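You operate a simulated robot arm through the tools that you are given. There is no shell and no other tool.

The job below is to be done with a simulated robot arm. You get a single attempt, and the scene is never put back.

JOB
Take the green block on the top of the cream table and put it away on the grey table. Put the toast card on the top of the cream table away on the low shelf. Turn the cream dial to 2. Put one of the biscuits from the top of the green table on top of the grey block there. Take the small carton that says "plasters" from the top of the green table and leave it on the black pad. Take the blue block and put it on the white plate on the top of the green table. Put the seeded bun on the wood table. Put the milk bottle from the top of the green table on the wood table. Open the green flap. Do these in any order. Set down upright: small carton, milk bottle.

The check looks at the end state, three seconds after you hand in, the way a careful person would. Anything else that was tipped, shoved, dropped, spilled or broken makes it a failure.

ROBOT AND FRAMES
A 6-joint arm with a two-finger gripper on a trunk, on a base that drives. Base frame: it is fixed to the floor where the robot stands at the start and does not move with it; the origin is under the middle of the robot, x ahead of it, y to its left, z up. Readings come in m, degrees, newtons and seconds.
With the tool pointing down near the work surface it reaches from about 0.1 to 0.7 m from the robot's upright axis, wherever it stands. Its first joint turns from -166.0 to 166.0 degrees. Places, roughly: biscuit (7x4x2 cm) [6, 0, 0.8]; black pad (8x8x3 cm) [5.9, -0.1, 0.8]; blue block [6, -0.5, 0.75]; cream dial [3.1, 0.9, 0.8]; green block [1.5, 2, 0.75]; green flap [3.5, 1.5, 0.7]; grey block (15x8x6 cm) [5.9, 0.8, 0.8]; grey table [1.3, 1.1, 0.7]; low shelf [2.2, 5, 0.6]; milk bottle [6, 1, 1]; seeded bun (6x6x4 cm) [5.9, -0.7, 0.8]; small carton [6, 0.25, 0.75]; toast card [1.5, 1.75, 0.75]; white plate (20x19x2 cm) [6.1, -0.1, 0.8]; wood table (22x32 cm) [6.08, 1.92, 0.8]. Payload 2.45 kg.
Tool frame: the origin (TCP) lies between the finger pads and is the grasp point; the fingertips stand 0.026 m ahead of it; z points along the fingers, y is the line along which they close. The gripper opens to 0.096 m. The gripper's body begins 0.069 m behind the TCP.
Orientation is that of the tool frame in the base frame, as a unit quaternion [x, y, z, w]. With the fingers straight down and closing along the base's y, the tool's x points along the base's -x, its y along +y and its z along -z.

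CONTROLS
- The arm moves only by the tool jog_arm. Its arguments are lists of equal length, an entry for each row: "xyz": the shift along the tool's x, y, z in m, a list of three; "delta_rot": the turn, a rotation vector about the tool's x, y, z in degrees, a list of three; "claw": the finger opening in m, from 0 to 0.096. In form: {"xyz": [[dx, dy, dz], ...], "delta_rot": [[ax, ay, az], ...], "claw": [claw, ...]}. A call has 1 to 20 rows; each row shifts and turns the commanded pose from where the row before left it, along the tool's axes as they then stand. A row lasts 0.2 s, in which the tool goes at most 0.05 m and 8.6 degrees; a call with a longer step from one row to the next is refused whole, and so is a gripper value outside its range. Where a pose cannot be reached the arm comes as near as it can. A force on the tool above 40 N (or 10 N above the force at the start of the call, whichever is more), or a blocked arm, ends the call early, and 0.2 s more pass. Each finger halts on what it meets, pressing with about 24 N; the grip force reading is that of the motor and also rises with nothing between the fingers. The clock runs only during rows and for 0.2 s after the last one: add rows that do not move to give the fingers time. It gives the time, the measured TCP pose, the force on the tool (base axes), the opening and the grip force at its end, in the units of the frame above (readings bear some noise), with the torque about the TCP (base axes, N m) and any sound that the robot's microphone picked up.
- Cameras (640 x 400 px; columns grow to the right, rows downward): "scene" is now at [0.0333, 0.1511, 1.1139]; the picture's right is [-0.07, -1.00, 0.00], its down [-0.31, 0.02, -0.95] and it looks along [0.95, -0.07, -0.31] (base axes); focal length 259 px, centre (320, 200). "wrist" rides on the gripper at [0.082, 0.003, -0.098] in the tool frame; the picture's right is [-0.04, 1.00, 0.00], its down [-0.73, -0.03, -0.68] and it looks along [-0.68, -0.03, 0.73] (tool axes); focal length 256 px, centre (320, 200). There is no depth. A picture from a camera that has moved, and an enlarged one, comes with that camera's place and axes in the base frame and with its lens.
- capture(camera): a new picture of that camera. No time passes.
- slide_trunk(by): slides the trunk up (or, below 0, down) by that many m; the arm and the scene camera ride with it, the base frame stays. It gives what a move gives, with no picture.
- drive_base(legs): drives the robot by 1 to 6 legs, each [ahead, turn to the left] in m and degrees, along the robot's own axes; the way and the turn of a leg run together, so that a leg with both is an arc; at most 1.5 m and 180 degrees a leg. The arm and the cameras ride along, it lands a little off, and it stops where it bumps. It gives what a move gives.
- aim_head(pan, tilt): turns the head with the scene camera to pan (to the left, within 155 degrees either way) and tilt (down, from -29 to 69), counted from straight ahead of the robot. It gives what a move gives.
- zoom(camera, box): a new picture of the part [left, top, right, bottom] of that camera's present view, enlarged. No time passes.
- hand_in(): hands the job in; it is judged then, once.

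Nothing tells you exact positions but the pictures and the camera data. Unless the task says otherwise, let go and move clear before handing in.

The tools are called as name(argument=value, ...) on one line, values as JSON. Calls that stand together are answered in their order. jog_arm: Moves the arm, as the interface text tells. Its arguments: {"type":"object","properties":{"xyz":{"type":"array"},"delta_rot":{"type":"array"},"claw":{"type":"array"}},"required":["xyz","delta_rot","claw"]} The other tools are called the same way: slide_trunk (by) slides the trunk up or down; drive_base (legs) drives the base; aim_head (pan, tilt) turns the head that bears the scene camera; capture (camera) takes a picture; zoom (camera, box) takes an enlarged picture of a part of a camera's view; hand_in () hands the job in.

At the start:

```text
t: 0.0
eef_pos: [0.4164, -0.0903, 0.9653]
tool_rot: [0.0, 1.0, 0.0, 0.0]
wrist_force: [0.4, 1.3, -0.1]
torque: [-0.03, 0.03, 0.04]
width: 0.096
grasp_force: 0.1
trunk travel left (down, up): [-0.118, 0.032]
robot x, y, heading: [0.0013, -0.0012, 0.0]
head pan, tilt: [-4.0, 18.2]
```

scene: 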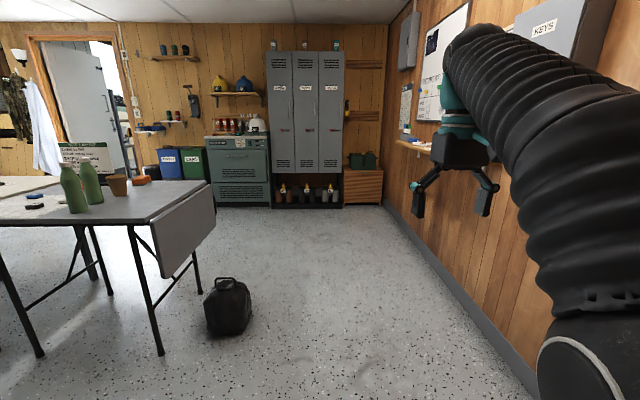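
wrist: 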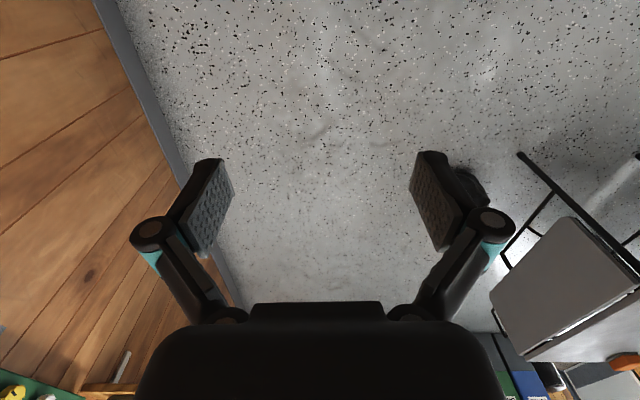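

I see a garage-like room with a grey folding table ahead-left, lockers and a teal cabinet at the far wall. I'll look around with the head before moving.

aim_head(pan=40, tilt=15)

capture(camera="scene")

aim_head(pan=90, tilt=15)

capture(camera="scene")

```text
t: 1.1
eef_pos: [0.4168, -0.0908, 0.9663]
tool_rot: [0.001, 1.0, 0.0, 0.0]
wrist_force: [0.5, 0.9, 0.2]
torque: [0.01, 0.01, 0.02]
width: 0.0958
grasp_force: 0.0
trunk travel left (down, up): [-0.118, 0.032]
robot x, y, heading: [-0.0009, -0.0022, 0.0]
head pan, tilt: [40.0, 15.0]
```

```text
taken
camera scene: at [0.0118, 0.2175, 1.1192], right [0.64, -0.77, 0.0], down [-0.2, -0.17, -0.97], along [0.74, 0.62, -0.26], focal length 259 px, centre (320, 200)
```

scene: 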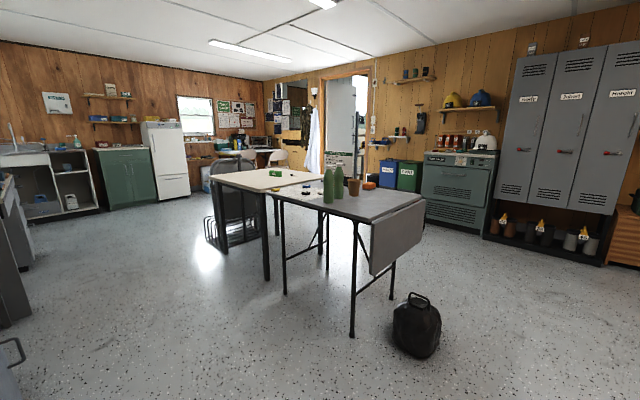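

```text
t: 2.3
eef_pos: [0.4172, -0.0903, 0.9665]
tool_rot: [0.0, 1.0, -0.001, 0.001]
wrist_force: [-0.4, 0.1, -0.4]
torque: [-0.01, 0.01, 0.01]
width: 0.0959
grasp_force: 0.2
trunk travel left (down, up): [-0.118, 0.032]
robot x, y, heading: [0.0037, -0.0023, -0.0]
head pan, tilt: [90.0, 15.0]
```

```text
taken
camera scene: at [-0.0597, 0.251, 1.1192], right [1.0, 0.0, 0.0], down [0.0, -0.26, -0.97], along [0.0, 0.97, -0.26], focal length 259 px, centre (320, 200)
```

scene: 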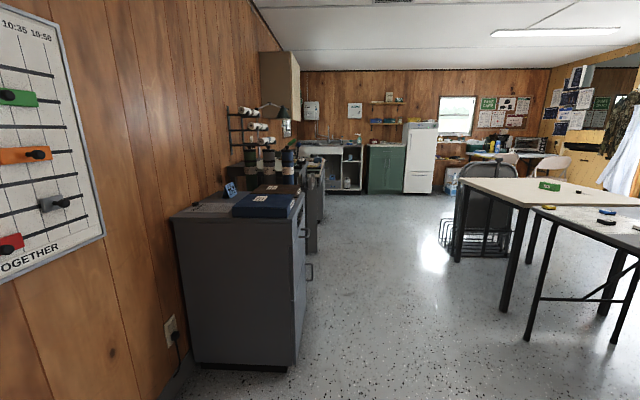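

The grey table is front-left with the cream table behind it; a doorway leads through the far wall to another room where the green table must be. I'll zoom in for details.

aim_head(pan=45, tilt=20)

zoom(camera="scene", box=[180, 100, 420, 250])

zoom(camera="scene", box=[380, 30, 640, 200])

aim_head(pan=0, tilt=10)

zoom(camera="scene", box=[0, 50, 240, 200])

zoom(camera="scene", box=[200, 50, 440, 200])

```text
t: 3.4
eef_pos: [0.4174, -0.0896, 0.9658]
tool_rot: [0.0, 1.0, 0.0, 0.0]
wrist_force: [0.6, -0.4, 0.3]
torque: [0.0, 0.01, 0.03]
width: 0.0963
grasp_force: 0.0
trunk travel left (down, up): [-0.118, 0.032]
robot x, y, heading: [0.001, 0.0008, -0.0]
head pan, tilt: [45.0, 20.0]
```

```text
2.67 times, centred on (300, 175) of scene
camera zoom: at [0.006, 0.2234, 1.111], right [0.71, -0.71, 0.0], down [-0.24, -0.24, -0.94], along [0.66, 0.67, -0.34], focal length 691 px, centre (373, 267)
```

zoom: 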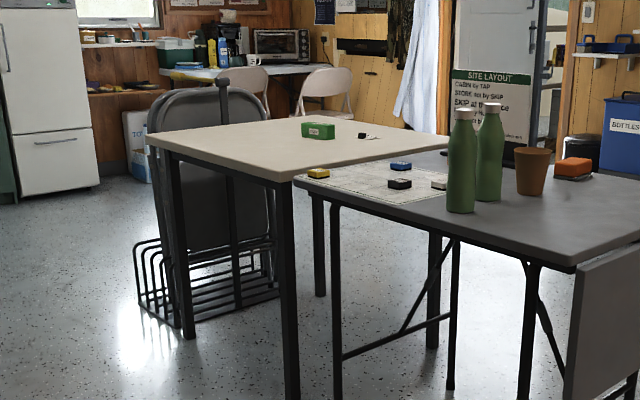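

```text
2.35 times, centred on (510, 115) of scene
camera zoom: at [0.006, 0.2234, 1.111], right [0.71, -0.71, 0.0], down [-0.24, -0.24, -0.94], along [0.66, 0.67, -0.34], focal length 610 px, centre (-127, 400)
```

zoom: 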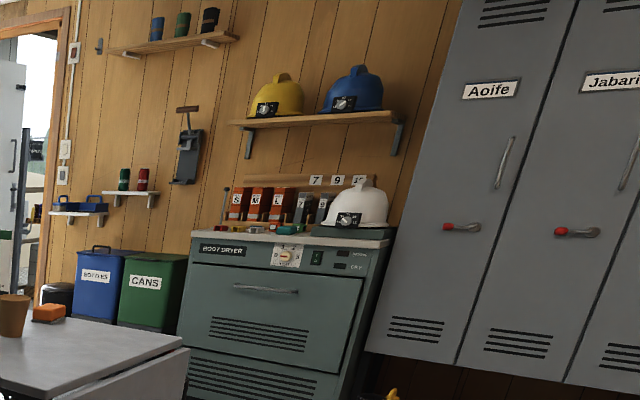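

```text
t: 4.5
eef_pos: [0.4166, -0.0901, 0.9655]
tool_rot: [0.0, 1.0, 0.001, -0.001]
wrist_force: [0.3, -0.2, 0.2]
torque: [0.0, 0.0, 0.01]
width: 0.096
grasp_force: 0.1
trunk travel left (down, up): [-0.118, 0.032]
robot x, y, heading: [0.0008, -0.0021, 0.0]
head pan, tilt: [0.0, 10.0]
```

```text
2.67 times, centred on (120, 125) of scene
camera zoom: at [0.0332, 0.1576, 1.1273], right [0.0, -1.0, 0.0], down [-0.17, 0.0, -0.98], along [0.98, 0.0, -0.17], focal length 691 px, centre (853, 400)
```

zoom: 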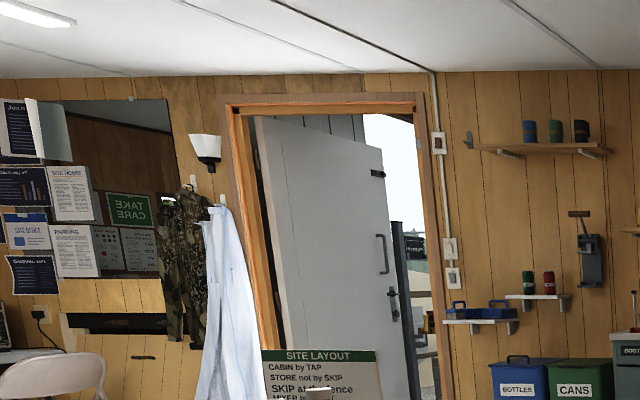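

```text
2.67 times, centred on (320, 125) of scene
camera zoom: at [0.0332, 0.1576, 1.1273], right [0.0, -1.0, 0.0], down [-0.17, 0.0, -0.98], along [0.98, 0.0, -0.17], focal length 691 px, centre (320, 400)
```

zoom: 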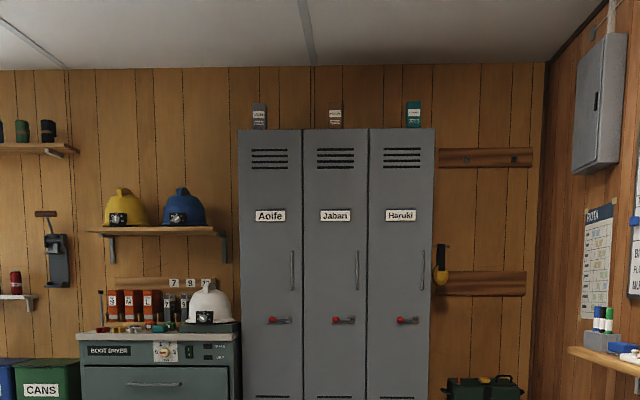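

The cream dial is on the "boot dryer", the green CANS bin probably has the green flap, and the doorway leads out to the green table. I'll look at the table tops closely from here to measure them.

aim_head(pan=45, tilt=30)

capture(camera="scene")

zoom(camera="scene", box=[220, 60, 460, 210])

aim_head(pan=-90, tilt=30)

capture(camera="scene")

aim_head(pan=130, tilt=30)

capture(camera="scene")

```text
t: 5.7
eef_pos: [0.4171, -0.0907, 0.9659]
tool_rot: [0.0, 1.0, 0.0, 0.001]
wrist_force: [0.1, 0.3, -0.4]
torque: [0.02, 0.0, 0.04]
width: 0.0959
grasp_force: 0.1
trunk travel left (down, up): [-0.118, 0.032]
robot x, y, heading: [-0.0012, -0.0038, 0.2]
head pan, tilt: [45.0, 30.0]
```

```text
taken
camera scene: at [0.0042, 0.2215, 1.095], right [0.71, -0.71, 0.0], down [-0.35, -0.35, -0.87], along [0.61, 0.61, -0.5], focal length 259 px, centre (320, 200)
```

scene: 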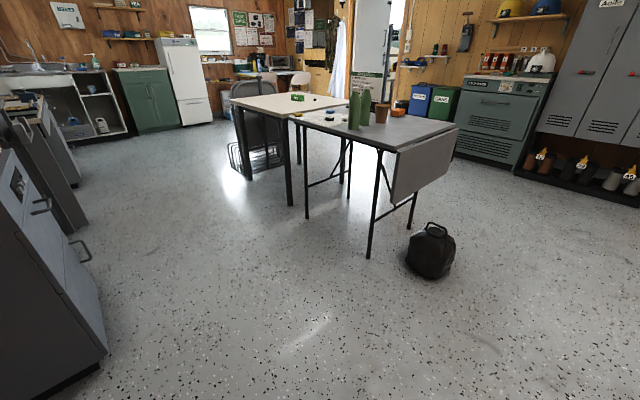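

```text
2.67 times, centred on (340, 135) of scene
camera zoom: at [0.0042, 0.2215, 1.095], right [0.71, -0.71, 0.0], down [-0.35, -0.35, -0.87], along [0.61, 0.61, -0.5], focal length 691 px, centre (267, 373)
```

zoom: 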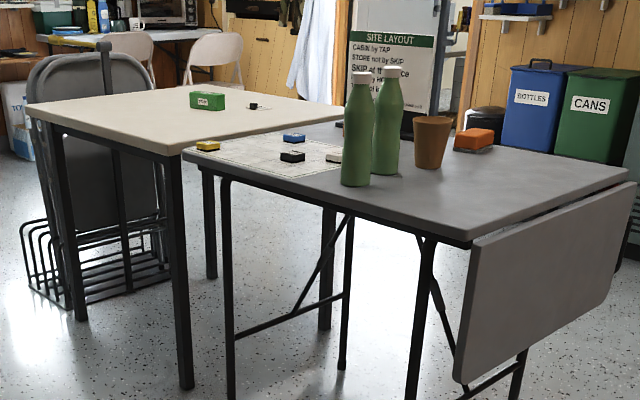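

```text
t: 7.8
eef_pos: [0.4167, -0.09, 0.9658]
tool_rot: [0.0, 1.0, -0.001, 0.0]
wrist_force: [0.0, 0.0, 0.5]
torque: [0.03, 0.02, -0.02]
width: 0.0957
grasp_force: 0.0
trunk travel left (down, up): [-0.118, 0.032]
robot x, y, heading: [-0.0015, 0.0032, -0.2]
head pan, tilt: [-90.0, 30.0]
```

```text
taken
camera scene: at [-0.0597, 0.0671, 1.095], right [-1.0, 0.0, 0.0], down [0.0, 0.5, -0.87], along [0.0, -0.87, -0.5], focal length 259 px, centre (320, 200)
```

scene: 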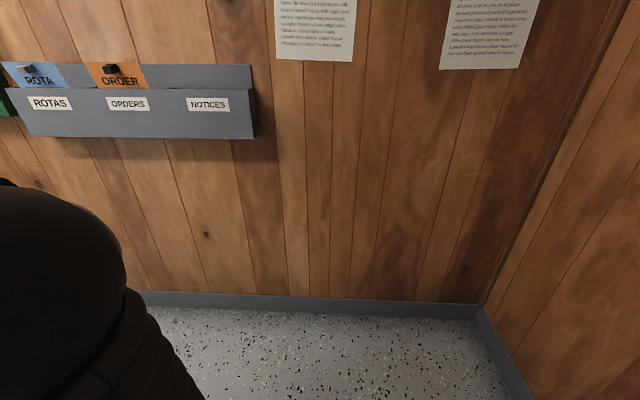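

```text
t: 11.0
eef_pos: [0.4169, -0.089, 0.9664]
tool_rot: [0.001, 1.0, 0.0, 0.0]
wrist_force: [0.5, 0.1, -0.4]
torque: [0.02, 0.01, -0.01]
width: 0.096
grasp_force: 0.0
trunk travel left (down, up): [-0.118, 0.032]
robot x, y, heading: [0.0035, -0.0004, 0.2]
head pan, tilt: [130.0, 30.0]
```

```text
taken
camera scene: at [-0.1179, 0.2268, 1.095], right [0.77, 0.64, 0.0], down [0.32, -0.38, -0.87], along [-0.56, 0.66, -0.5], focal length 259 px, centre (320, 200)
```

scene: 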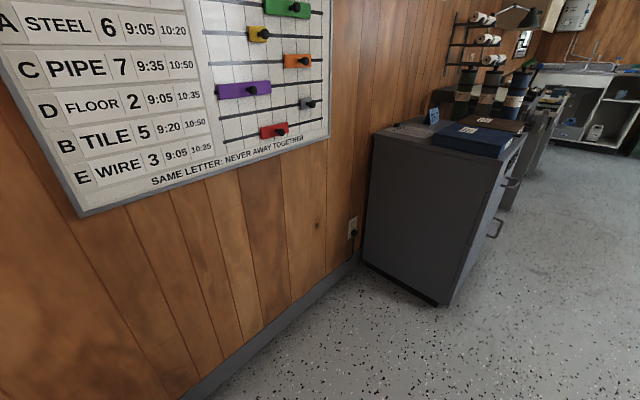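

The tables are mapped: grey table spans about x 0.96–1.56, y 0.72–1.5; cream table x 1.0–1.76, y 1.5–2.3, with the green block near (1.49, 1.97). A black bag stands near (1.27, 0.5), so I'll drive past it on the right.

drive_base(legs=[[0, -10], [1.2, 0], [0, 10], [1.0, 0]])

aim_head(pan=45, tilt=15)

capture(camera="scene")

aim_head(pan=100, tilt=20)

capture(camera="scene")

```text
t: 23.1
eef_pos: [2.5822, -0.2803, 0.9657]
tool_rot: [-0.003, 1.0, 0.0, 0.0]
wrist_force: [0.0, 0.1, -0.4]
torque: [0.0, -0.01, 0.01]
width: 0.0962
grasp_force: 0.2
trunk travel left (down, up): [-0.118, 0.032]
robot x, y, heading: [2.1598, -0.192, 0.5]
head pan, tilt: [130.0, 30.0]
```

```text
t: 24.7
eef_pos: [2.5807, -0.2801, 0.9643]
tool_rot: [-0.002, 1.0, 0.0, 0.001]
wrist_force: [0.4, -1.1, 0.7]
torque: [0.02, 0.03, 0.01]
width: 0.0959
grasp_force: 0.0
trunk travel left (down, up): [-0.118, 0.032]
robot x, y, heading: [2.166, -0.1911, 0.4]
head pan, tilt: [45.0, 15.0]
```

```text
taken
camera scene: at [2.1688, 0.0307, 1.1192], right [0.71, -0.7, 0.0], down [-0.18, -0.18, -0.97], along [0.68, 0.69, -0.26], focal length 259 px, centre (320, 200)
```

scene: 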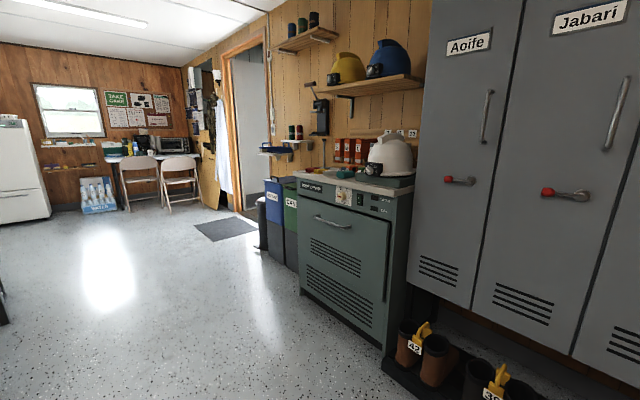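

```text
t: 26.0
eef_pos: [2.5809, -0.2803, 0.9656]
tool_rot: [-0.003, 1.0, 0.0, -0.001]
wrist_force: [-0.2, -0.5, -1.2]
torque: [-0.02, 0.01, -0.01]
width: 0.0961
grasp_force: 0.2
trunk travel left (down, up): [-0.118, 0.032]
robot x, y, heading: [2.1617, -0.1941, 0.2]
head pan, tilt: [100.0, 20.0]
```

```text
taken
camera scene: at [2.0865, 0.0559, 1.111], right [0.98, 0.18, 0.0], down [0.06, -0.34, -0.94], along [-0.17, 0.92, -0.34], focal length 259 px, centre (320, 200)
```

scene: 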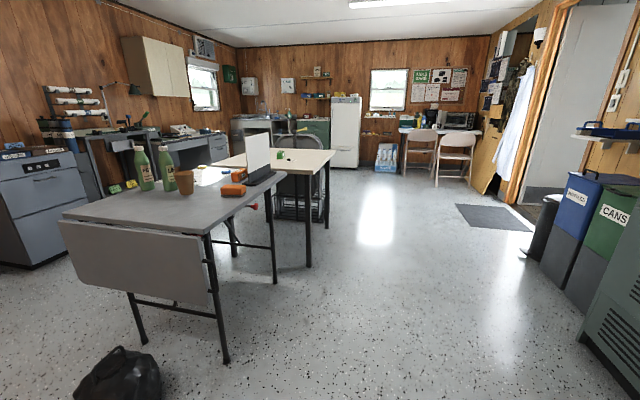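

I see the boot dryer with its dial in front-left, the recycling bins beyond it and the doorway past those. I'll zoom in on dial and bins.

aim_head(pan=40, tilt=20)

zoom(camera="scene", box=[300, 120, 460, 220])

zoom(camera="scene", box=[200, 100, 360, 200])

capture(camera="scene")

```text
t: 27.3
eef_pos: [2.5796, -0.2807, 0.9658]
tool_rot: [-0.003, 1.0, -0.001, 0.0]
wrist_force: [-0.5, 0.0, 0.9]
torque: [-0.04, -0.02, 0.02]
width: 0.0959
grasp_force: 0.0
trunk travel left (down, up): [-0.118, 0.032]
robot x, y, heading: [2.1669, -0.1948, 0.3]
head pan, tilt: [40.0, 20.0]
```

```text
4.00 times, centred on (380, 170) of scene
camera zoom: at [2.1741, 0.0245, 1.111], right [0.65, -0.76, 0.0], down [-0.26, -0.22, -0.94], along [0.72, 0.61, -0.34], focal length 1037 px, centre (80, 320)
```

zoom: 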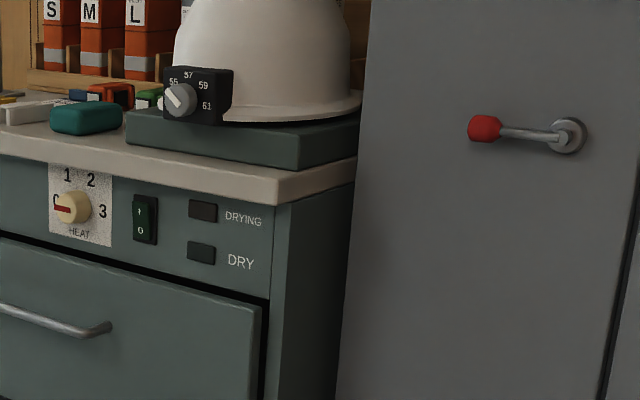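

```text
4.00 times, centred on (280, 150) of scene
camera zoom: at [2.1741, 0.0245, 1.111], right [0.65, -0.76, 0.0], down [-0.26, -0.22, -0.94], along [0.72, 0.61, -0.34], focal length 1037 px, centre (480, 400)
```

zoom: 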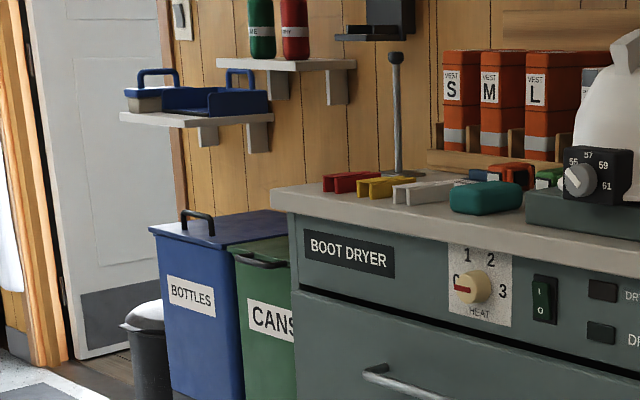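

```text
taken
camera scene: at [2.1741, 0.0245, 1.111], right [0.65, -0.76, 0.0], down [-0.26, -0.22, -0.94], along [0.72, 0.61, -0.34], focal length 259 px, centre (320, 200)
```

scene: 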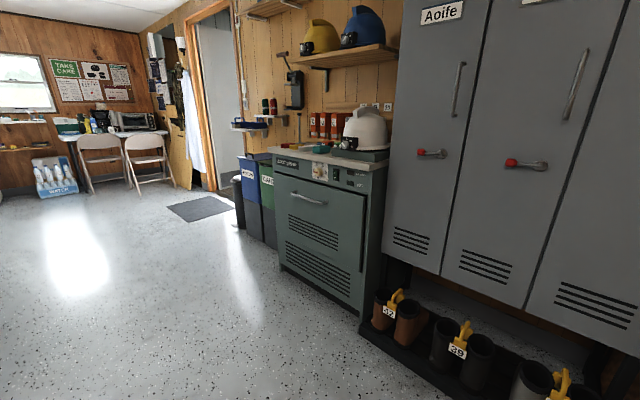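

The dial's pointer is at 0 (left); 2 is upper right, so about +120° clockwise. I'll drive to stand in front of the dial.

drive_base(legs=[[0, 76.5], [1.07, 0], [0, -76.5]])

aim_head(pan=10, tilt=25)

capture(camera="scene")

capture(camera="wrist")

```text
t: 39.3
eef_pos: [2.8121, 0.7588, 0.9664]
tool_rot: [-0.013, 1.0, 0.0, 0.0]
wrist_force: [-0.1, -0.4, -0.5]
torque: [-0.01, 0.03, 0.02]
width: 0.096
grasp_force: 0.0
trunk travel left (down, up): [-0.118, 0.032]
robot x, y, heading: [2.389, 0.8417, 1.3]
head pan, tilt: [40.0, 20.0]
```

```text
t: 40.3
eef_pos: [2.8114, 0.7586, 0.9666]
tool_rot: [-0.012, 1.0, 0.0, 0.0]
wrist_force: [-0.3, -0.5, -0.3]
torque: [0.01, 0.01, 0.01]
width: 0.096
grasp_force: 0.1
trunk travel left (down, up): [-0.118, 0.032]
robot x, y, heading: [2.3897, 0.8373, 1.2]
head pan, tilt: [10.0, 25.0]
```

```text
taken
camera scene: at [2.4198, 1.0135, 1.103], right [0.2, -0.98, 0.0], down [-0.41, -0.08, -0.91], along [0.89, 0.18, -0.42], focal length 259 px, centre (320, 200)
```

scene: 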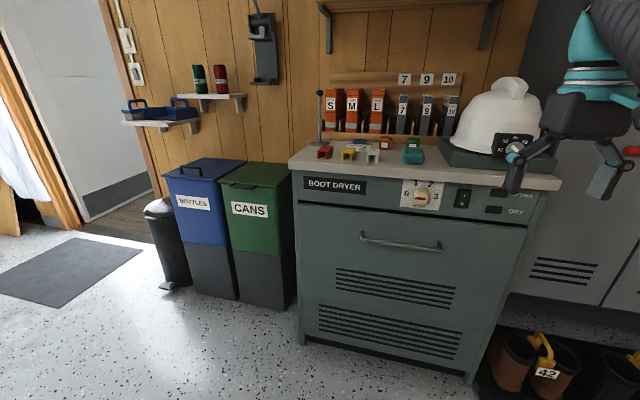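

```text
taken
camera wrist: at [2.7312, 0.7604, 1.0649], right [0.02, 1.0, 0.0], down [0.73, -0.01, 0.68], along [0.68, -0.01, -0.73], focal length 256 px, centre (320, 200)
```

wrist: 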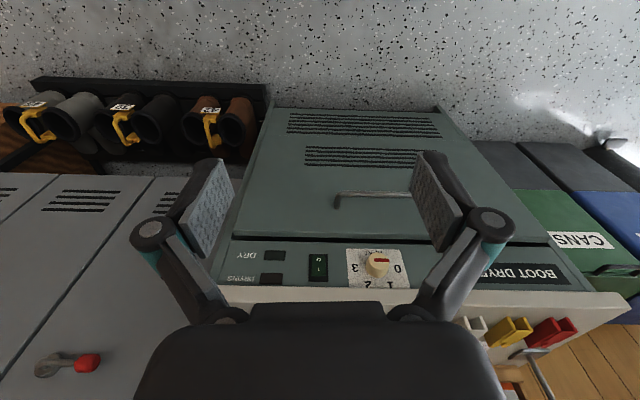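

The knob is at about (3.14, 0.862, 0.80) on the dryer's front. I'll move the tool out, then tip it to point horizontally at the dial.

jog_arm(xyz=[[-0.04, 0, 0], [-0.04, 0, 0], [-0.04, 0.03, 0], [0, 0.03, 0], [0, 0.035, 0], [0, 0, 0], [0, 0, 0], [0, 0, 0], [0, 0, 0], [0, 0, 0], [0, 0, 0], [0, 0, 0], [0, 0, 0], [0, 0, 0], [0, 0, 0], [0, 0, 0]], delta_rot=[[0, 0, 0], [0, 0, 0], [0, 0, 0], [0, 0, 0], [0, 0, 0], [0, -8.2, 0], [0, -8.2, 0], [0, -8.2, 0], [0, -8.2, 0], [0, -8.2, 0], [0, -8.2, 0], [0, -8.2, 0], [0, -8.2, 0], [0, -8.2, 0], [0, -8.2, 0], [0, -8, 0]], claw=[0.096, 0.096, 0.096, 0.096, 0.096, 0.096, 0.096, 0.096, 0.096, 0.096, 0.096, 0.096, 0.096, 0.096, 0.096, 0.096])

capture(camera="scene")

capture(camera="wrist")

```text
t: 43.7
eef_pos: [2.9254, 0.8575, 0.9547]
tool_rot: [-0.008, 0.706, 0.008, 0.708]
wrist_force: [-0.5, -0.9, 0.2]
torque: [0.0, 0.08, -0.01]
width: 0.096
grasp_force: 0.1
out of reach, approached as far as the arm can: row 2, 3
trunk travel left (down, up): [-0.118, 0.032]
robot x, y, heading: [2.3884, 0.8393, 1.1]
head pan, tilt: [10.0, 25.0]
```

```text
taken
camera scene: at [2.4197, 1.0135, 1.103], right [0.2, -0.98, 0.0], down [-0.41, -0.08, -0.91], along [0.89, 0.18, -0.42], focal length 259 px, centre (320, 200)
```

scene: 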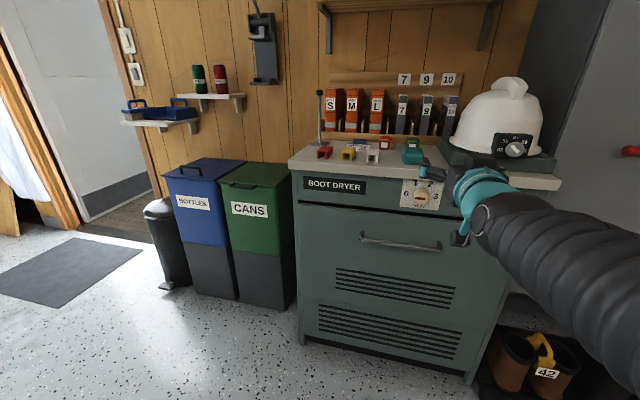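

```text
taken
camera wrist: at [2.8282, 0.8584, 0.8731], right [-0.02, 1.0, 0.04], down [-0.68, -0.04, 0.73], along [0.73, -0.01, 0.68], focal length 256 px, centre (320, 200)
```

wrist: 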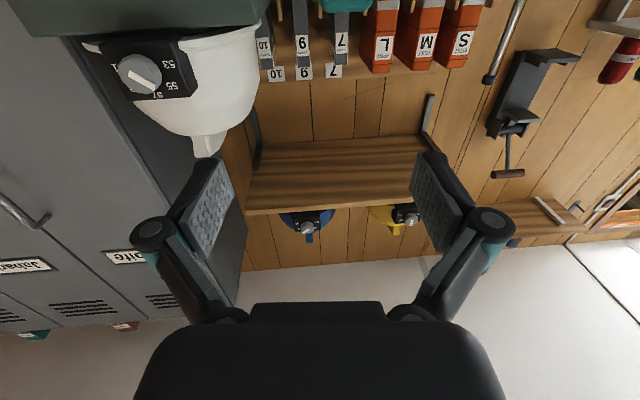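

The tool now points straight ahead at the dial's y. I'll lower it to the dial's height and pre-roll −60° so a +120° turn is available.

jog_arm(xyz=[[0.04, 0, 0], [0.04, 0, 0], [0.04, 0.004, 0], [0.035, 0, 0], [0, 0, 0], [0, 0, 0], [0, 0, 0], [0, 0, 0], [0, 0, 0], [0, 0, 0], [0, 0, 0], [0, 0, 0], [0, 0, 0]], delta_rot=[[0, 0, 0], [0, 0, 0], [0, 0, 0], [0, 0, 0], [0, 0, -7.5], [0, 0, -7.5], [0, 0, -7.5], [0, 0, -7.5], [0, 0, -7.5], [0, 0, -7.5], [0, 0, -7.5], [0, 0, -7.5], [0, 0, 0]], claw=[0.085, 0.085, 0.085, 0.085, 0.085, 0.085, 0.085, 0.085, 0.085, 0.085, 0.085, 0.085, 0.085])

capture(camera="wrist")

zoom(camera="scene", box=[340, 140, 500, 240])

```text
t: 46.5
eef_pos: [2.9263, 0.8611, 0.8011]
tool_rot: [-0.362, 0.608, -0.346, 0.616]
wrist_force: [0.0, 0.2, -0.5]
torque: [0.0, -0.03, -0.04]
width: 0.0852
grasp_force: 0.1
trunk travel left (down, up): [-0.118, 0.032]
robot x, y, heading: [2.3928, 0.8367, 1.2]
head pan, tilt: [10.0, 25.0]
```

```text
taken
camera wrist: at [2.8304, 0.7897, 0.7564], right [-0.01, 0.53, -0.85], down [-0.69, 0.6, 0.39], along [0.72, 0.59, 0.36], focal length 256 px, centre (320, 200)
```

wrist: 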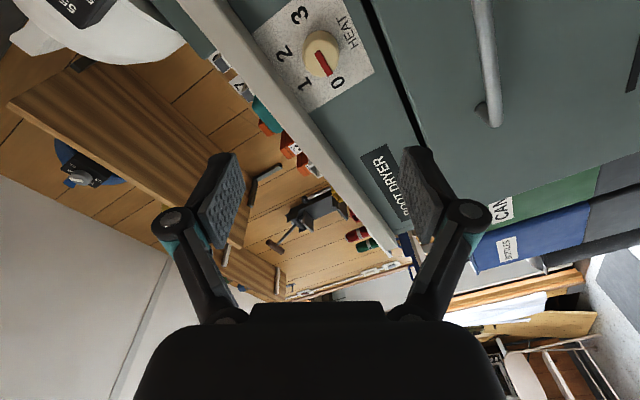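

```text
4.00 times, centred on (420, 190) of scene
camera zoom: at [2.4198, 1.0135, 1.1029], right [0.2, -0.98, 0.0], down [-0.41, -0.08, -0.91], along [0.89, 0.18, -0.42], focal length 1037 px, centre (-80, 240)
```

zoom: 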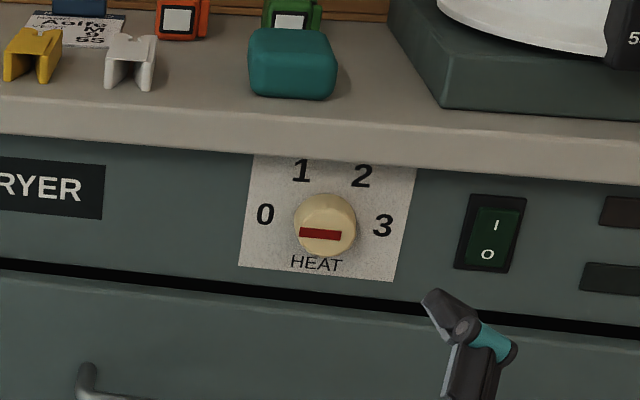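

The close view shows the knob centre at about (3.155, 0.858, 0.796), protruding ~2 cm, with pointer exactly at 0. I'll drive 0.1 m closer and then line up precisely.

drive_base(legs=[[0.1, 0]])

capture(camera="wrist")

aim_head(pan=-10, tilt=30)

capture(camera="scene")

```text
t: 47.6
eef_pos: [3.0265, 0.8649, 0.7992]
tool_rot: [-0.362, 0.608, -0.345, 0.616]
wrist_force: [0.0, 0.0, -0.3]
torque: [0.01, 0.02, 0.02]
width: 0.0851
grasp_force: 0.1
trunk travel left (down, up): [-0.118, 0.032]
robot x, y, heading: [2.4919, 0.8412, 1.4]
head pan, tilt: [10.0, 25.0]
```

```text
taken
camera wrist: at [2.9291, 0.7932, 0.7563], right [-0.01, 0.53, -0.85], down [-0.7, 0.6, 0.39], along [0.72, 0.59, 0.36], focal length 256 px, centre (320, 200)
```

wrist: 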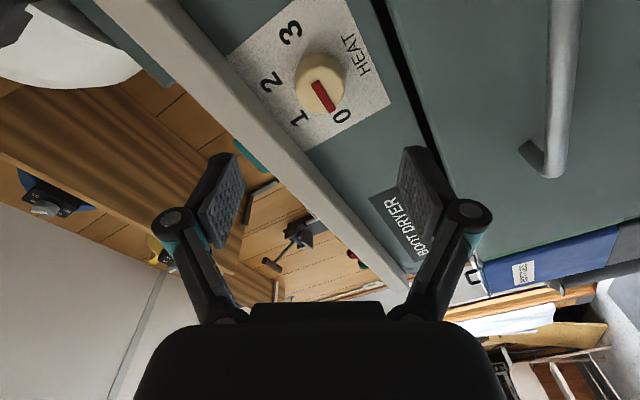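

```text
t: 48.4
eef_pos: [3.0253, 0.8654, 0.7991]
tool_rot: [-0.362, 0.608, -0.345, 0.617]
wrist_force: [0.4, 0.4, -0.2]
torque: [-0.01, 0.01, -0.03]
width: 0.085
grasp_force: 0.0
trunk travel left (down, up): [-0.118, 0.032]
robot x, y, heading: [2.4902, 0.8424, 1.4]
head pan, tilt: [-10.0, 30.0]
```

```text
taken
camera scene: at [2.5171, 0.9844, 1.095], right [-0.15, -0.99, 0.0], down [-0.49, 0.07, -0.87], along [0.86, -0.13, -0.5], focal length 259 px, centre (320, 200)
```

scene: 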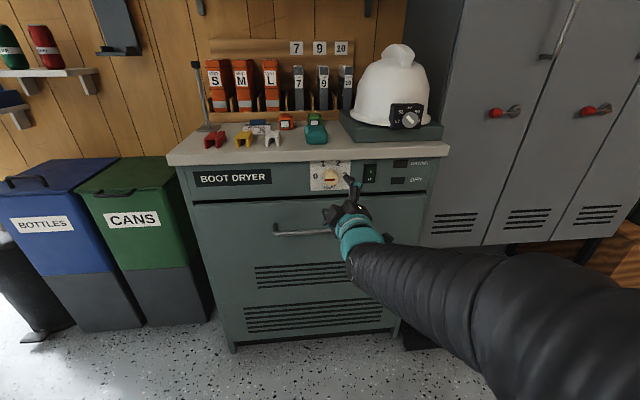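

I'm nearly aligned; I'll correct a 1.5° yaw and ~8 mm sideways, set the fingers to 64 mm and advance most of the way, then check.

jog_arm(xyz=[[0.0082, -0.0018, 0], [0, 0, 0.03], [0, 0, 0.03], [0, 0, 0]], delta_rot=[[0.75, 1.3, 0], [0, 0, 0], [0, 0, 0], [0, 0, 0]], claw=[0.064, 0.064, 0.064, 0.064])

capture(camera="wrist")

zoom(camera="scene", box=[270, 130, 430, 230])

```text
t: 49.4
eef_pos: [3.0846, 0.8574, 0.7988]
tool_rot: [-0.354, 0.612, -0.353, 0.613]
wrist_force: [-0.3, 0.2, -0.1]
torque: [0.01, 0.0, 0.01]
width: 0.064
grasp_force: 0.0
trunk travel left (down, up): [-0.118, 0.032]
robot x, y, heading: [2.4873, 0.8425, 1.8]
head pan, tilt: [-10.0, 30.0]
```

```text
taken
camera wrist: at [2.9872, 0.7877, 0.7544], right [0.0, 0.53, -0.85], down [-0.68, 0.62, 0.39], along [0.73, 0.57, 0.36], focal length 256 px, centre (320, 200)
```

wrist: 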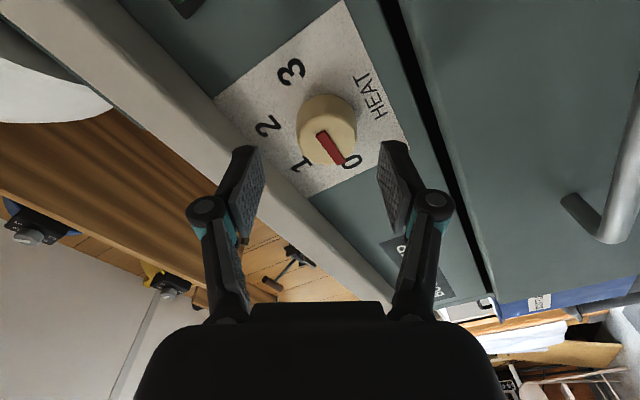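

```text
4.00 times, centred on (350, 180) of scene
camera zoom: at [2.5171, 0.9843, 1.095], right [-0.15, -0.99, 0.0], down [-0.49, 0.07, -0.87], along [0.86, -0.13, -0.5], focal length 1037 px, centre (200, 280)
```

zoom: 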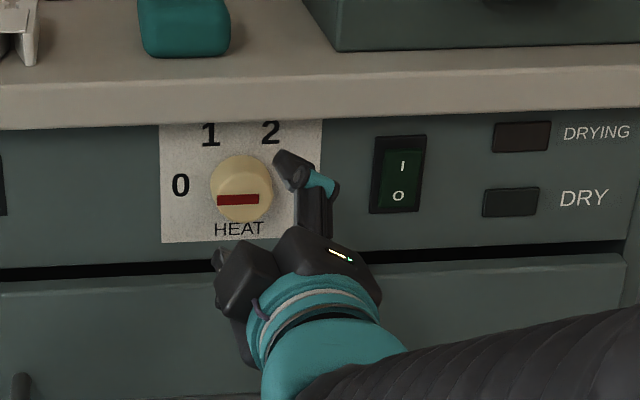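

The tool axis is within ~2 mm of the knob's axis. I'll advance 38 mm so the fingers straddle the knob and close on it.

jog_arm(xyz=[[0, 0, 0.013], [0, 0, 0.013], [0, 0, 0.012], [0, 0, 0], [0, 0, 0], [0, 0, 0]], delta_rot=[[0, 0, 0], [0, 0, 0], [0, 0, 0], [0, 0, 0], [0, 0, 0], [0, 0, 0]], claw=[0.064, 0.064, 0.064, 0.05, 0.03, 0.03])

capture(camera="wrist")

zoom(camera="scene", box=[270, 130, 430, 230])

```text
t: 50.8
eef_pos: [3.1221, 0.8601, 0.7935]
tool_rot: [-0.356, 0.613, -0.352, 0.611]
wrist_force: [-10.8, 13.9, -18.6]
torque: [-0.01, 0.39, 1.03]
width: 0.0395
grasp_force: 45.7
trunk travel left (down, up): [-0.118, 0.032]
robot x, y, heading: [2.4911, 0.839, 1.6]
head pan, tilt: [-10.0, 30.0]
```

```text
taken
camera wrist: at [3.025, 0.7903, 0.7522], right [-0.01, 0.53, -0.85], down [-0.68, 0.62, 0.39], along [0.73, 0.58, 0.36], focal length 256 px, centre (320, 200)
```

wrist: 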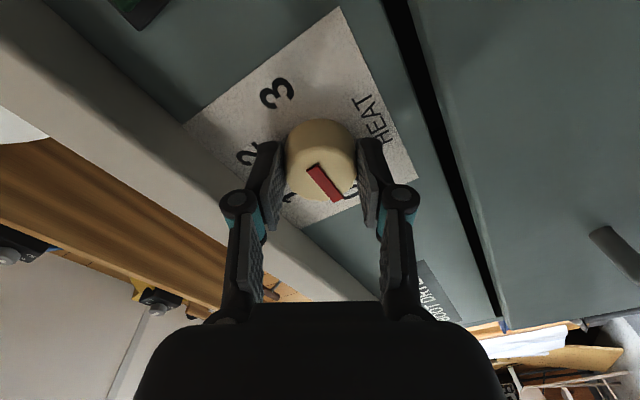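

```text
4.00 times, centred on (350, 180) of scene
camera zoom: at [2.517, 0.9851, 1.0946], right [-0.15, -0.99, 0.0], down [-0.49, 0.07, -0.87], along [0.86, -0.13, -0.5], focal length 1037 px, centre (200, 280)
```

zoom: 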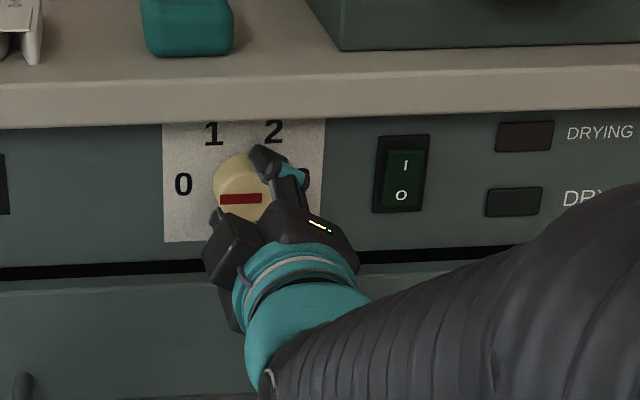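

Gripped at 39.5 mm; the knob is ~6 mm along +tool-y of my command. I'll relax that offset and turn +120°.

jog_arm(xyz=[[0, 0.006, 0], [0, 0, 0]], delta_rot=[[0, 0, 0], [0, 0, 0]], claw=[0.03, 0.03])

jog_arm(xyz=[[0, 0, 0], [0, 0, 0], [0, 0, 0], [0, 0, 0], [0, 0, 0], [0, 0, 0]], delta_rot=[[0, 0, 6], [0, 0, 6], [0, 0, 6], [0, 0, 6], [0, 0, 6], [0, 0, 0]], claw=[0.03, 0.03, 0.03, 0.03, 0.03, 0.03])

zoom(camera="scene", box=[270, 130, 430, 230])

capture(camera="wrist")

```text
t: 51.4
eef_pos: [3.1228, 0.8609, 0.7941]
tool_rot: [-0.352, 0.611, -0.355, 0.613]
wrist_force: [-5.6, 4.7, 1.2]
torque: [0.01, 0.42, -0.26]
width: 0.0392
grasp_force: 45.1
trunk travel left (down, up): [-0.118, 0.032]
robot x, y, heading: [2.494, 0.8425, 1.5]
head pan, tilt: [-10.0, 30.0]
```

```text
t: 52.8
eef_pos: [3.1221, 0.861, 0.794]
tool_rot: [-0.182, 0.682, -0.183, 0.685]
wrist_force: [-8.1, 2.2, 18.6]
torque: [-0.04, -0.99, 0.43]
width: 0.0392
grasp_force: 45.1
trunk travel left (down, up): [-0.118, 0.032]
robot x, y, heading: [2.4919, 0.8409, 1.3]
head pan, tilt: [-10.0, 30.0]
```

```text
4.00 times, centred on (350, 180) of scene
camera zoom: at [2.5157, 0.9845, 1.0952], right [-0.15, -0.99, 0.0], down [-0.49, 0.07, -0.87], along [0.86, -0.13, -0.5], focal length 1037 px, centre (200, 280)
```

zoom: 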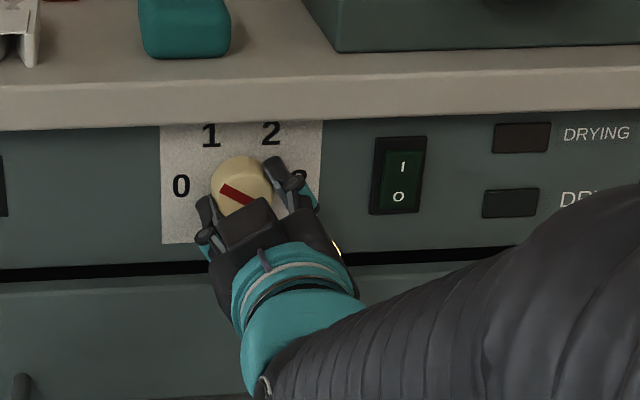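

```text
taken
camera wrist: at [3.0251, 0.8222, 0.7214], right [0.0, 0.89, -0.46], down [-0.68, 0.34, 0.65], along [0.73, 0.32, 0.6], focal length 256 px, centre (320, 200)
```

wrist: 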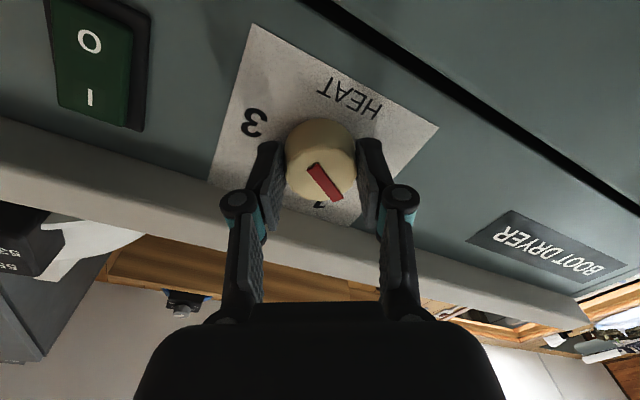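

The knob turns with the fingers (30° so far). I'll continue the turn in steps, easing the vertical load slightly.

jog_arm(xyz=[[-0.0022, -0.0012, 0], [0, 0, 0], [0, 0, 0], [0, 0, 0], [0, 0, 0], [0, 0, 0], [0, 0, 0], [0, 0, 0]], delta_rot=[[0, 0, 6], [0, 0, 6], [0, 0, 6], [0, 0, 6], [0, 0, 6], [0, 0, 6], [0, 0, 6], [0, 0, 0]], claw=[0.03, 0.03, 0.03, 0.03, 0.03, 0.03, 0.03, 0.03])

zoom(camera="scene", box=[270, 130, 430, 230])

```text
t: 54.6
eef_pos: [3.1224, 0.8618, 0.7939]
tool_rot: [0.073, 0.704, 0.074, 0.702]
wrist_force: [-22.0, 12.1, -8.7]
torque: [-0.02, -0.24, 0.42]
width: 0.039
grasp_force: 45.1
trunk travel left (down, up): [-0.118, 0.032]
robot x, y, heading: [2.4909, 0.8411, 1.8]
head pan, tilt: [-10.0, 30.0]
```

```text
4.00 times, centred on (350, 180) of scene
camera zoom: at [2.5163, 0.9852, 1.0948], right [-0.15, -0.99, 0.0], down [-0.49, 0.07, -0.87], along [0.86, -0.13, -0.5], focal length 1037 px, centre (200, 280)
```

zoom: 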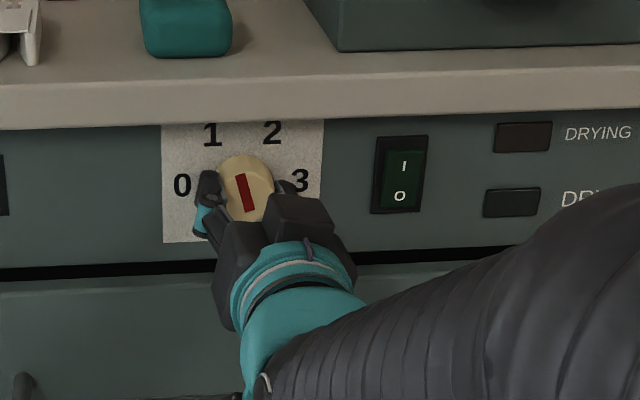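

72° turned; 48° to go.

jog_arm(xyz=[[0, 0, -0.001], [0, 0, -0.001], [0, 0, 0], [0, 0, 0], [0, 0, 0], [0, 0, 0], [0, 0, 0], [0, 0, 0], [0, 0, 0]], delta_rot=[[0, 0, 6], [0, 0, 6], [0, 0, 6], [0, 0, 6], [0, 0, 6], [0, 0, 6], [0, 0, 6], [0, 0, 6], [0, 0, 0]], claw=[0.03, 0.03, 0.03, 0.03, 0.03, 0.03, 0.03, 0.03, 0.03])

zoom(camera="scene", box=[270, 130, 430, 230])

capture(camera="wrist")

```text
t: 56.6
eef_pos: [3.1223, 0.8619, 0.7943]
tool_rot: [0.353, 0.612, 0.355, 0.613]
wrist_force: [9.0, 20.6, -0.7]
torque: [-0.07, -0.1, 0.51]
width: 0.0388
grasp_force: 44.3
trunk travel left (down, up): [-0.118, 0.032]
robot x, y, heading: [2.4858, 0.845, 1.5]
head pan, tilt: [-10.0, 30.0]
```

```text
4.00 times, centred on (350, 180) of scene
camera zoom: at [2.5175, 0.9859, 1.0949], right [-0.15, -0.99, 0.0], down [-0.49, 0.07, -0.87], along [0.86, -0.13, -0.5], focal length 1037 px, centre (200, 280)
```

zoom: 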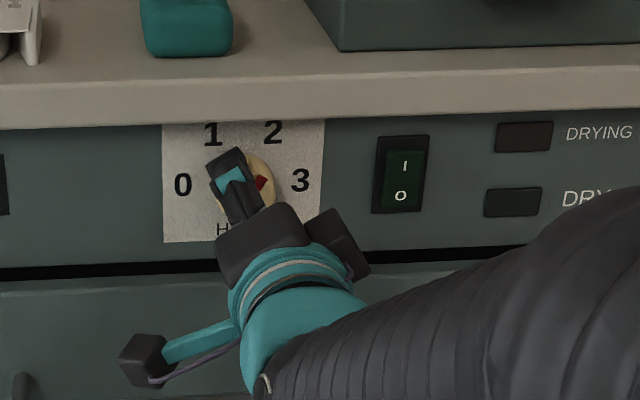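

```text
taken
camera wrist: at [3.024, 0.9341, 0.7569], right [0.0, 0.47, 0.89], down [-0.68, -0.65, 0.34], along [0.73, -0.6, 0.32], focal length 256 px, centre (320, 200)
```

wrist: 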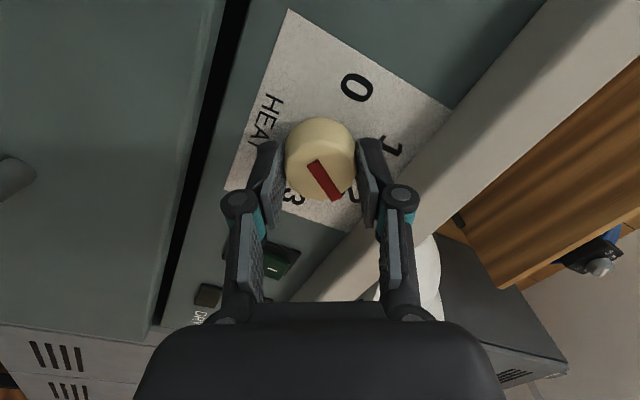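

The pointer now stands to "2" exactly as it stood to "0" before. I'll open, back off and verify.

jog_arm(xyz=[[0, 0, 0], [0, 0, 0], [0, 0, -0.03], [0, 0, -0.04], [0, 0, -0.04], [0, 0, 0]], delta_rot=[[0, 0, 0], [0, 0, 0], [0, 0, 0], [0, 0, 0], [0, 0, 0], [0, 0, 0]], claw=[0.055, 0.06, 0.062, 0.064, 0.064, 0.064])

zoom(camera="scene", box=[270, 130, 430, 230])

capture(camera="wrist")

```text
t: 58.0
eef_pos: [3.0105, 0.8628, 0.7923]
tool_rot: [0.353, 0.613, 0.354, 0.612]
wrist_force: [0.6, -0.4, -0.8]
torque: [0.01, -0.02, -0.05]
width: 0.0642
grasp_force: 0.0
trunk travel left (down, up): [-0.118, 0.032]
robot x, y, heading: [2.489, 0.8426, 1.5]
head pan, tilt: [-10.0, 30.0]
```

```text
4.00 times, centred on (350, 180) of scene
camera zoom: at [2.5172, 0.9847, 1.095], right [-0.15, -0.99, 0.0], down [-0.49, 0.07, -0.87], along [0.86, -0.13, -0.5], focal length 1037 px, centre (200, 280)
```

zoom: 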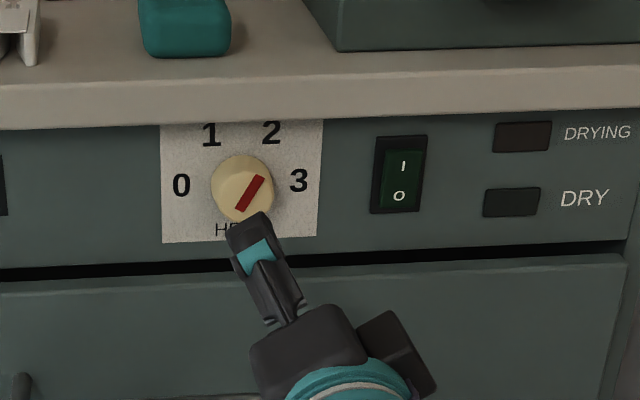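

```text
taken
camera wrist: at [2.9119, 0.9339, 0.756], right [0.0, 0.47, 0.89], down [-0.68, -0.65, 0.34], along [0.73, -0.6, 0.32], focal length 256 px, centre (320, 200)
```

wrist: 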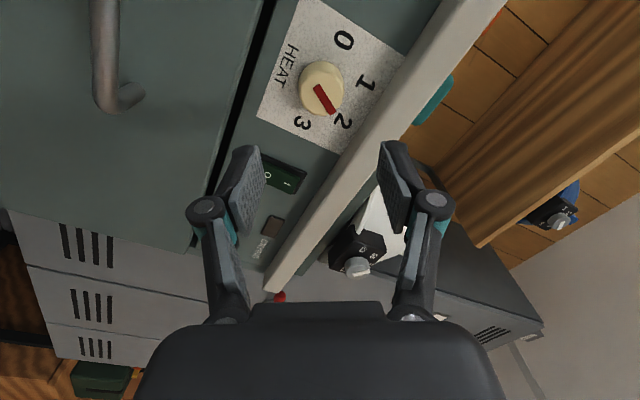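

I'll zoom in tightly to check the pointer's angle against the "2".

zoom(camera="scene", box=[305, 155, 355, 187])

zoom(camera="wrist", box=[250, 20, 410, 120])

```text
12.50 times, centred on (330, 171) of scene
camera zoom: at [2.5172, 0.9847, 1.095], right [-0.15, -0.99, 0.0], down [-0.49, 0.07, -0.87], along [0.86, -0.13, -0.5], focal length 3240 px, centre (195, 562)
```

zoom: 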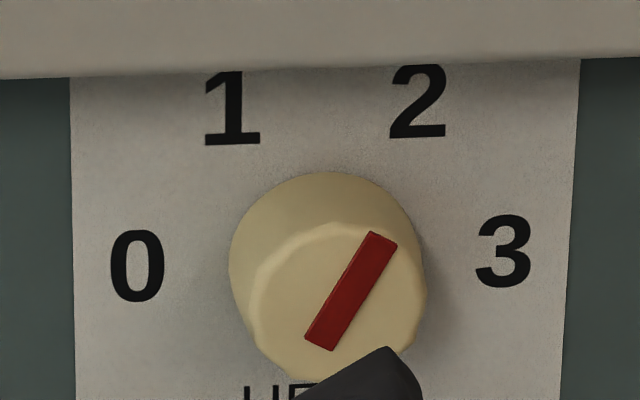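

```text
4.00 times, centred on (330, 70) of wrist
camera zoom: at [2.9119, 0.9339, 0.756], right [0.0, 0.47, 0.89], down [-0.68, -0.65, 0.34], along [0.73, -0.6, 0.32], focal length 1024 px, centre (280, 720)
```

zoom: 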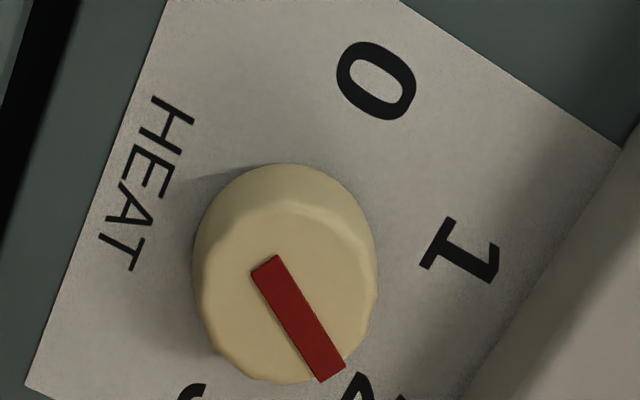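

The pointer is right on 2 (58° vs. 58° for the label). Next is the green flap on the CANS bin; I'll back away and drive over in front of the bins.

drive_base(legs=[[-0.25, 0], [0, 88.5], [0.62, 0], [0, -90]])

aim_head(pan=0, tilt=30)

capture(camera="scene")

zoom(camera="scene", box=[240, 110, 400, 210])

```text
t: 70.6
eef_pos: [2.766, 1.4516, 0.793]
tool_rot: [0.371, 0.601, 0.335, 0.623]
wrist_force: [-0.3, 0.3, 0.6]
torque: [-0.01, 0.01, 0.01]
width: 0.0637
grasp_force: 0.0
trunk travel left (down, up): [-0.118, 0.032]
robot x, y, heading: [2.2459, 1.4627, -1.7]
head pan, tilt: [-10.0, 30.0]
```

```text
t: 71.3
eef_pos: [2.7664, 1.4503, 0.793]
tool_rot: [0.371, 0.602, 0.335, 0.623]
wrist_force: [-0.2, -0.5, -0.6]
torque: [-0.04, 0.02, 0.01]
width: 0.0644
grasp_force: 0.0
trunk travel left (down, up): [-0.118, 0.032]
robot x, y, heading: [2.2467, 1.4642, -1.9]
head pan, tilt: [0.0, 30.0]
```

```text
taken
camera scene: at [2.2837, 1.6195, 1.095], right [-0.03, -1.0, 0.0], down [-0.5, 0.02, -0.87], along [0.87, -0.03, -0.5], focal length 259 px, centre (320, 200)
```

scene: 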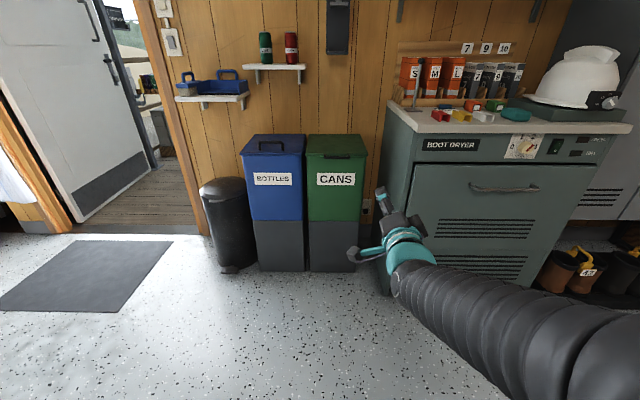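

```text
4.00 times, centred on (320, 160) of scene
camera zoom: at [2.2837, 1.6195, 1.095], right [-0.03, -1.0, 0.0], down [-0.5, 0.02, -0.87], along [0.87, -0.03, -0.5], focal length 1037 px, centre (320, 360)
```

zoom: 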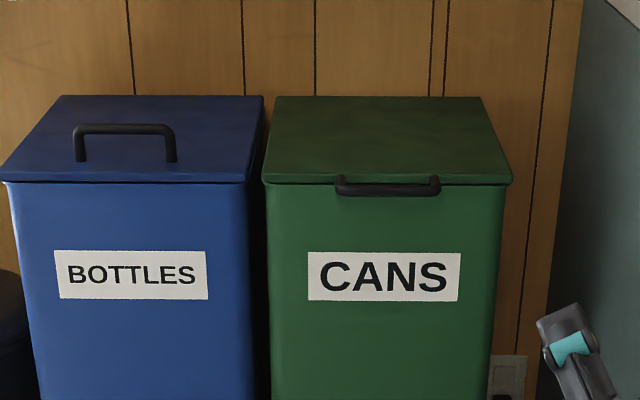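

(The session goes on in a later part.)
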